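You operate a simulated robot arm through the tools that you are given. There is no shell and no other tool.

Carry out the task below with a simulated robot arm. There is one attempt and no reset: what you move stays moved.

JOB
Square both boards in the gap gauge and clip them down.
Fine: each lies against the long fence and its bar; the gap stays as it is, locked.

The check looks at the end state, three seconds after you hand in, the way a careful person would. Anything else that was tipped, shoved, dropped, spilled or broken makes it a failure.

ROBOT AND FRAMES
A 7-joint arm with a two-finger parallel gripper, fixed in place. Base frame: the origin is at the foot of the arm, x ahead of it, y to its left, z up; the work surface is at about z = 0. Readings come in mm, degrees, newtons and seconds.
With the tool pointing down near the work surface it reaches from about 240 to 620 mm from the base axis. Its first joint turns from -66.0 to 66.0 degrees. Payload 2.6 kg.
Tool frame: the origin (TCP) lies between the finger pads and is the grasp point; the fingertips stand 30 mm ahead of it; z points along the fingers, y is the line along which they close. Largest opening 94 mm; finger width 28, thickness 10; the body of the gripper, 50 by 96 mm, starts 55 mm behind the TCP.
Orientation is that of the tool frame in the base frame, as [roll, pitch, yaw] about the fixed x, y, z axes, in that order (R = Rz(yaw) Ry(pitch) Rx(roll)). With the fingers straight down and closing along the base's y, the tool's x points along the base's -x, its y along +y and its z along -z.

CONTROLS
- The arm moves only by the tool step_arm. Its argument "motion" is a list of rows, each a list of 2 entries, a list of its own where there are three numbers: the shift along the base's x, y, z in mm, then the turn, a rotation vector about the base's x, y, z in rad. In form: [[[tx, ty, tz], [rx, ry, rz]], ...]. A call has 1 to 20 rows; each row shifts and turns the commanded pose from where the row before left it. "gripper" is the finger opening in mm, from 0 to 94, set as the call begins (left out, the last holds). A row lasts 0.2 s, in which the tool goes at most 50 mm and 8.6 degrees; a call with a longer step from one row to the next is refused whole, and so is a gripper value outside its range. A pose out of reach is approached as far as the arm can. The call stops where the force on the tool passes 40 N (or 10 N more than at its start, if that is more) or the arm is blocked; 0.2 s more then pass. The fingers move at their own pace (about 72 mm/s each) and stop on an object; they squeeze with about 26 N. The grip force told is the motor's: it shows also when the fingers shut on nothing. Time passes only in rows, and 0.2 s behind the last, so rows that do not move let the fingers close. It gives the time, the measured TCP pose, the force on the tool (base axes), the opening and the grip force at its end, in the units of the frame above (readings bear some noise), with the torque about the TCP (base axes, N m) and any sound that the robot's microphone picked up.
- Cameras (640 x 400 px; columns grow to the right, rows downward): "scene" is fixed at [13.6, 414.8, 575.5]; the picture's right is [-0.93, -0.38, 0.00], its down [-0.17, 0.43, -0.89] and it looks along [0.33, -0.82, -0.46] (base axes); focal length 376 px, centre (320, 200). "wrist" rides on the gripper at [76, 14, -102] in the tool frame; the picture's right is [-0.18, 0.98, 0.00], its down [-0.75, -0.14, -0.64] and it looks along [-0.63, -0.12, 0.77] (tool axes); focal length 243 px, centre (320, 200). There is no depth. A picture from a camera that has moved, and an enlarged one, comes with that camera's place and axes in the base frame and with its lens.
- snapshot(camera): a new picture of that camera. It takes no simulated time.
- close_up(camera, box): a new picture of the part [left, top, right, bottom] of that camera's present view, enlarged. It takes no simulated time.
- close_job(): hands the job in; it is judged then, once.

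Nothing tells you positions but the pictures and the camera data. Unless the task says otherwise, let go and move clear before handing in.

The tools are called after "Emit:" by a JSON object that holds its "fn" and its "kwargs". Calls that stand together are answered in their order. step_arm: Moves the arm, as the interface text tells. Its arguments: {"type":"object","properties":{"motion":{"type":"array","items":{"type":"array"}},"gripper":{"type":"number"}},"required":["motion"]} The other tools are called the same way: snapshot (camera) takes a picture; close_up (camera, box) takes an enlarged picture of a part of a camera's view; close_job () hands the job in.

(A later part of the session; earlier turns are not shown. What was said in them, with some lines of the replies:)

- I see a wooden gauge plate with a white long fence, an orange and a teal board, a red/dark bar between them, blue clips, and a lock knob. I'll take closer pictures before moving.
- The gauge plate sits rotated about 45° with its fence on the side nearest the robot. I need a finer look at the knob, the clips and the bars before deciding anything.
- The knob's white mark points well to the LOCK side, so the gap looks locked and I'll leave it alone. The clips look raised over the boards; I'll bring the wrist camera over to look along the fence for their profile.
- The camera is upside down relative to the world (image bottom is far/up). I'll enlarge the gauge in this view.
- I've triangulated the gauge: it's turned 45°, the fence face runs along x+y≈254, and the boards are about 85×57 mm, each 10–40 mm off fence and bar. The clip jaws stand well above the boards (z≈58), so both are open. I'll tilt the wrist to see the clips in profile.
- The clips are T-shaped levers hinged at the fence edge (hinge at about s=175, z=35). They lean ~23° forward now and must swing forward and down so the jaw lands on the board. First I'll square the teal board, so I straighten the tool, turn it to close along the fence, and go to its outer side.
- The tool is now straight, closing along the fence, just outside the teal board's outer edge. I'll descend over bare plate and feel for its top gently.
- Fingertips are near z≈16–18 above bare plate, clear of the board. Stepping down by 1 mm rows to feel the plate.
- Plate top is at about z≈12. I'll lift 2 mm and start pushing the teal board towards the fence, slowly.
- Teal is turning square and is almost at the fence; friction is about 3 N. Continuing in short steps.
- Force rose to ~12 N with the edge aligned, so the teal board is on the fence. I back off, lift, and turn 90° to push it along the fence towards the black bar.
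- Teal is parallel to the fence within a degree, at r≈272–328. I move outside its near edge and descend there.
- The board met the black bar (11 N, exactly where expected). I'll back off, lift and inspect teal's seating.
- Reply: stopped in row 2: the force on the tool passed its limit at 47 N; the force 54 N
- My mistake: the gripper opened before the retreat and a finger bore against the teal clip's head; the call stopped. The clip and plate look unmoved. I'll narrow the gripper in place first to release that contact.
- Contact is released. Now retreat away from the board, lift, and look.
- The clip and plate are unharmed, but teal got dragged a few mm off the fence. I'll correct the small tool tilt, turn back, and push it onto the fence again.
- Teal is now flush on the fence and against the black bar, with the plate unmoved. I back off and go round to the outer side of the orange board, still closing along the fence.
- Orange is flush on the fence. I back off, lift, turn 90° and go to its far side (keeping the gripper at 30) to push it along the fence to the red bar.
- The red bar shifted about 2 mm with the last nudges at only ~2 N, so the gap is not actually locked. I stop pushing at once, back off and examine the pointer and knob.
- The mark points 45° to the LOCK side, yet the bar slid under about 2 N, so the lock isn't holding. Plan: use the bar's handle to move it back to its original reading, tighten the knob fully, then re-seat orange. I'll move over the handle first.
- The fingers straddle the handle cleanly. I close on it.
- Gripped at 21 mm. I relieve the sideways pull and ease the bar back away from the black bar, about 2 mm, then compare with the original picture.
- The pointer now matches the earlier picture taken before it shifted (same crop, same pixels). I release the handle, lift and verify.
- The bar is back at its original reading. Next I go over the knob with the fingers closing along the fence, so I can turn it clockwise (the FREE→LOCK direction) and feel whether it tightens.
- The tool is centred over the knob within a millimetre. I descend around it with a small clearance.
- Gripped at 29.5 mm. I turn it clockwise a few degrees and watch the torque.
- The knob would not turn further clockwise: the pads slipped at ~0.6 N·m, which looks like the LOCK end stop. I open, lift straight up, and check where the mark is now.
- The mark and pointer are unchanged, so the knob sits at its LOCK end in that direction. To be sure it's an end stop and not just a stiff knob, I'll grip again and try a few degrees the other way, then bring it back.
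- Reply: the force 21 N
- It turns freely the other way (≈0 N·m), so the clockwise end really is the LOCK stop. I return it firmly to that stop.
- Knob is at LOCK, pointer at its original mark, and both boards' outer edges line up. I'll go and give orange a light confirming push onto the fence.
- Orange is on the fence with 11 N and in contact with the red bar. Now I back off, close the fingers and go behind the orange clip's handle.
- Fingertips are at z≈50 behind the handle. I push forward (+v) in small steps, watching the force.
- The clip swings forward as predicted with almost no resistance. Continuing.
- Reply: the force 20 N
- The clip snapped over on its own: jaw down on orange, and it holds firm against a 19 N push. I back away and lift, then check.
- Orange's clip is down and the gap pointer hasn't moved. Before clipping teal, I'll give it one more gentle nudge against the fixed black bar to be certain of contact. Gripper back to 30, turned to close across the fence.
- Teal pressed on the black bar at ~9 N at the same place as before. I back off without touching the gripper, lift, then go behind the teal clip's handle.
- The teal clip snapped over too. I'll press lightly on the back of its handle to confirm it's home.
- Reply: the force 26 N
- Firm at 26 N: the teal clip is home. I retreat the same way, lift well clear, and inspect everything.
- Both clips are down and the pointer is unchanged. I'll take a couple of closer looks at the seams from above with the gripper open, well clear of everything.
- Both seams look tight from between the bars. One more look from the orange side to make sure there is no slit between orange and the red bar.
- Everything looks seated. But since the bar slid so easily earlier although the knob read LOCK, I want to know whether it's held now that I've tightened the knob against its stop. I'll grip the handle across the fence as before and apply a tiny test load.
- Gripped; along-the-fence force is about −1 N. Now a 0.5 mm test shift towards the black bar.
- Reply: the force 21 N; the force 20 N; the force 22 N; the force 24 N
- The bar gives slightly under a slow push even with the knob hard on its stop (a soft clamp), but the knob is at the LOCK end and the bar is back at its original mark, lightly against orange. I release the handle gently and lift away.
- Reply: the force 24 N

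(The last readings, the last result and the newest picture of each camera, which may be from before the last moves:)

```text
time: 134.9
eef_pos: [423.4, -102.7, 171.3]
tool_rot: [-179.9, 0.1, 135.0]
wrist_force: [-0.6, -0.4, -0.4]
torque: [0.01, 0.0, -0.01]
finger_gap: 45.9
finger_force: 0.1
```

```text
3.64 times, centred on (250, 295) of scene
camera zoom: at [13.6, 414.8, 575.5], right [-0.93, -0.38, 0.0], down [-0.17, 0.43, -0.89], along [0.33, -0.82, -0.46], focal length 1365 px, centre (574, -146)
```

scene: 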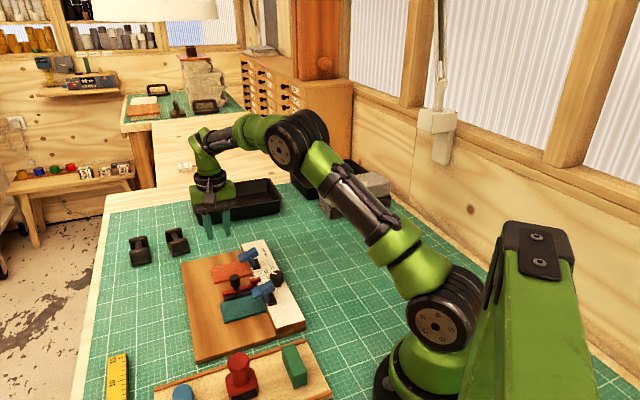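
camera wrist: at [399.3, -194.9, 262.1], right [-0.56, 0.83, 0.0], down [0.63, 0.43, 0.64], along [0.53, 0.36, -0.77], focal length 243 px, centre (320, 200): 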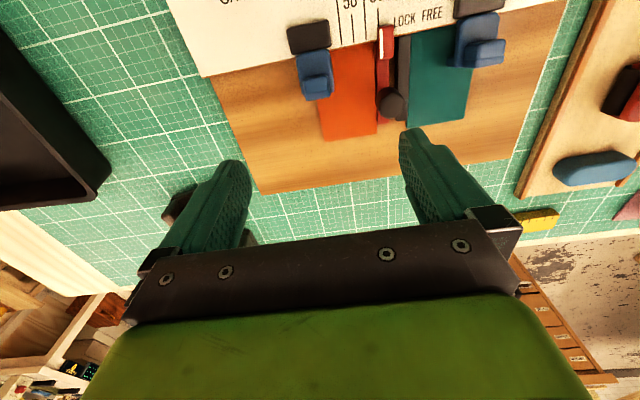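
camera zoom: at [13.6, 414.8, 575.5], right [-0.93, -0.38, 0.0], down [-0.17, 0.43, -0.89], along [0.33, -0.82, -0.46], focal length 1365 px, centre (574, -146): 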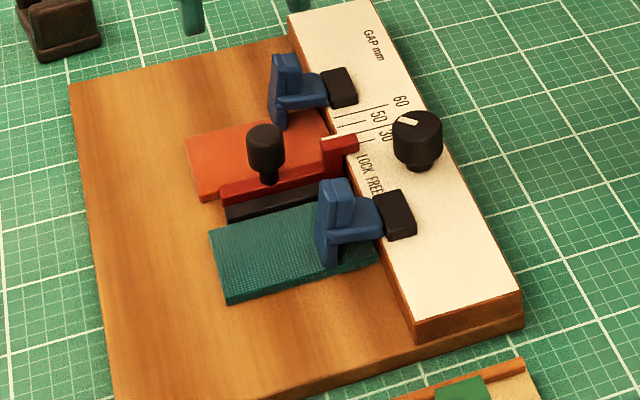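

Everything looks right. I'll park at the start pose, which is clear of the gauge and lets me compare the pointer against the very first wrist picture.

Emit:
{"fn": "step_arm", "kwargs": {"motion": [[[0, 0, 20], [0, 0, 0]], [[-11.3, -16.7, 14.5], [0, 0, 0.1309]], [[-11.3, -16.7, 14.5], [0, 0, 0.1309]], [[-11.3, -16.7, 14.5], [0, 0, 0.1309]], [[-11.3, -16.7, 14.5], [0, 0, 0.1309]], [[-11.3, -16.7, 14.5], [0, 0, 0.1309]], [[-11.2, -16.6, 14.3], [0, 0, 0.1309]], [[0, 0, 0], [0, 0, 0]]], "gripper": 94}}

Emit:
{"fn": "snapshot", "kwargs": {"camera": "wrist"}}

Emit:
{"fn": "close_up", "kwargs": {"camera": "wrist", "box": [310, 80, 430, 170]}}

Emit:
{"fn": "close_up", "kwargs": {"camera": "wrist", "box": [380, 5, 490, 115]}}

```text
time: 136.7
eef_pos: [355.0, -203.0, 278.4]
tool_rot: [179.9, 0.0, 180.0]
wrist_force: [0.2, -0.4, 1.1]
torque: [0.01, 0.02, 0.0]
finger_gap: 94.2
finger_force: 0.1
```

```text
taken
camera wrist: at [278.7, -187.9, 379.7], right [0.18, 0.98, 0.0], down [0.75, -0.14, 0.64], along [0.63, -0.12, -0.77], focal length 243 px, centre (320, 200)
```

wrist: 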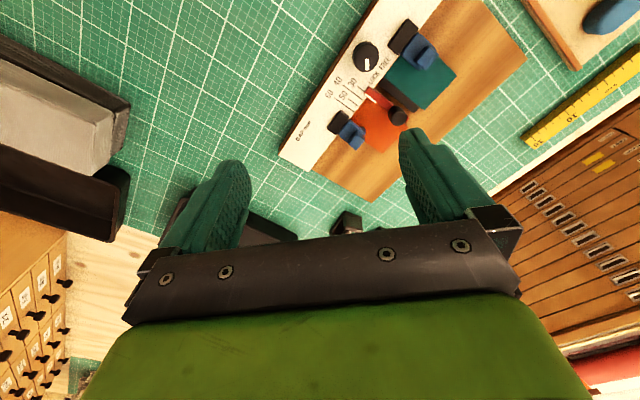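

```text
4.44 times, centred on (370, 125) of wrist
camera zoom: at [278.7, -187.9, 379.7], right [0.18, 0.98, 0.0], down [0.75, -0.14, 0.64], along [0.63, -0.12, -0.77], focal length 1078 px, centre (98, 533)
```

zoom: 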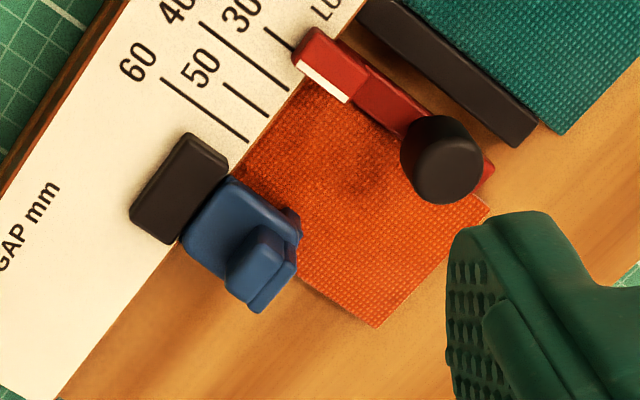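

```text
3.64 times, centred on (435, 60) of wrist
camera zoom: at [278.7, -187.9, 379.7], right [0.18, 0.98, 0.0], down [0.75, -0.14, 0.64], along [0.63, -0.12, -0.77], focal length 882 px, centre (-98, 709)
```

zoom: 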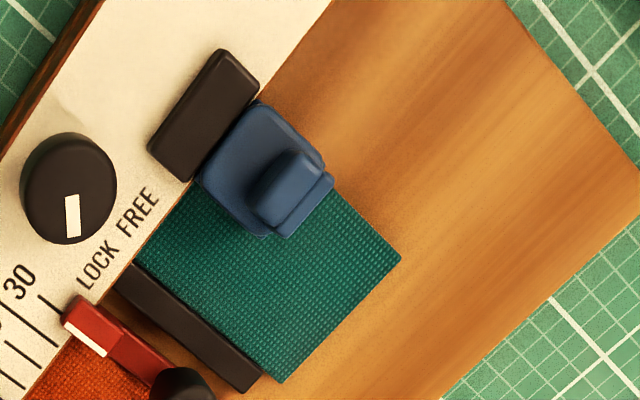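

Emit:
{"fn": "close_up", "kwargs": {"camera": "wrist", "box": [360, 80, 400, 110]}}

Emit:
{"fn": "close_up", "kwargs": {"camera": "wrist", "box": [270, 0, 530, 210]}}

Emit:
{"fn": "close_up", "kwargs": {"camera": "scene", "box": [235, 235, 305, 315]}}

```text
13.33 times, centred on (380, 95) of wrist
camera zoom: at [278.7, -187.9, 379.7], right [0.18, 0.98, 0.0], down [0.75, -0.14, 0.64], along [0.63, -0.12, -0.77], focal length 3235 px, centre (-480, 1600)
```

zoom: 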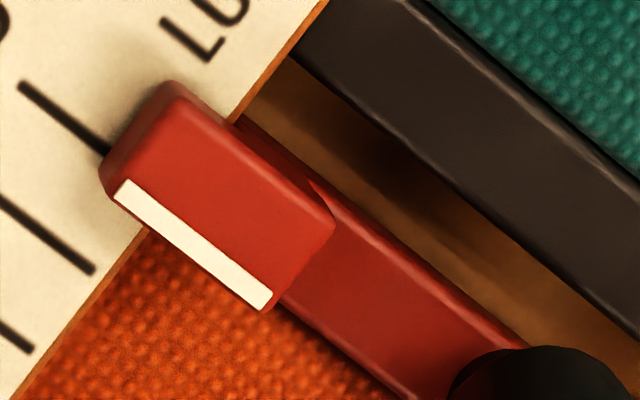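

```text
1.90 times, centred on (400, 105) of wrist
camera zoom: at [278.7, -187.9, 379.7], right [0.18, 0.98, 0.0], down [0.75, -0.14, 0.64], along [0.63, -0.12, -0.77], focal length 462 px, centre (168, 381)
```

zoom: 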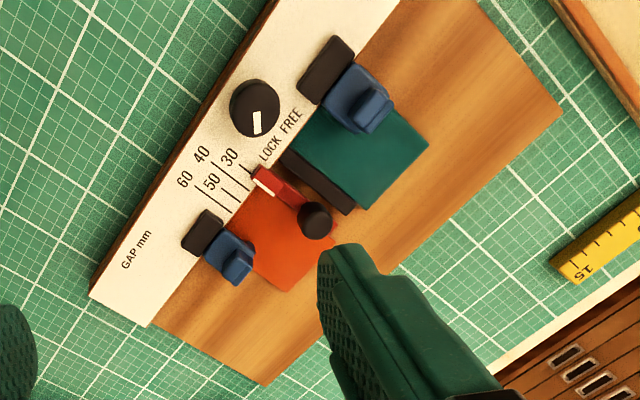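

```text
5.00 times, centred on (270, 275) of scene
camera zoom: at [13.6, 414.8, 575.5], right [-0.93, -0.38, 0.0], down [-0.17, 0.43, -0.89], along [0.33, -0.82, -0.46], focal length 1877 px, centre (570, -175)
```

zoom: 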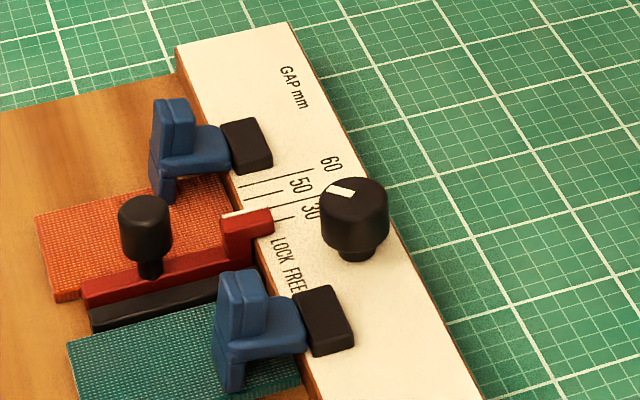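

Both boards lie against the fence and their bars, and both clips are snapped down. The knob is on its LOCK stop, the pointer matches the starting pictures within reading accuracy, nothing else looks disturbed, and the arm is parked clear. Handing in.

Emit:
{"fn": "close_job", "kwargs": {}}

```text
The job is handed in.
```

I've handed the job in. Both boards are squared against the long fence and their own bars, and both clips are down. The clips held firm when I pushed them (19 N on the orange one, 26 N on the teal).

- **Gap moved, then put back:** While I was pushing the orange board up to the red bar, the bar slid about 2 mm. I moved it back with its handle. It now matches the starting pictures to about half a millimetre, which is as fine as I can read them. It may sit slightly wide.
- **Lock is on but doesn't grip hard:** The knob was already at its LOCK stop. I turned it back a few degrees to check it really was the stop, then returned it firmly. Even so, the red bar can still be eased along with a few newtons of slow push.
- **One collision:** Early on I opened the gripper too soon and a finger pressed on the teal clip (47 N). That dragged the teal board a few millimetres off the fence, so I squared it again. The clip and plate showed no movement or damage in the pictures.

The arm is parked back at its starting position, clear of the gauge, and nothing else on the bench looks disturbed.
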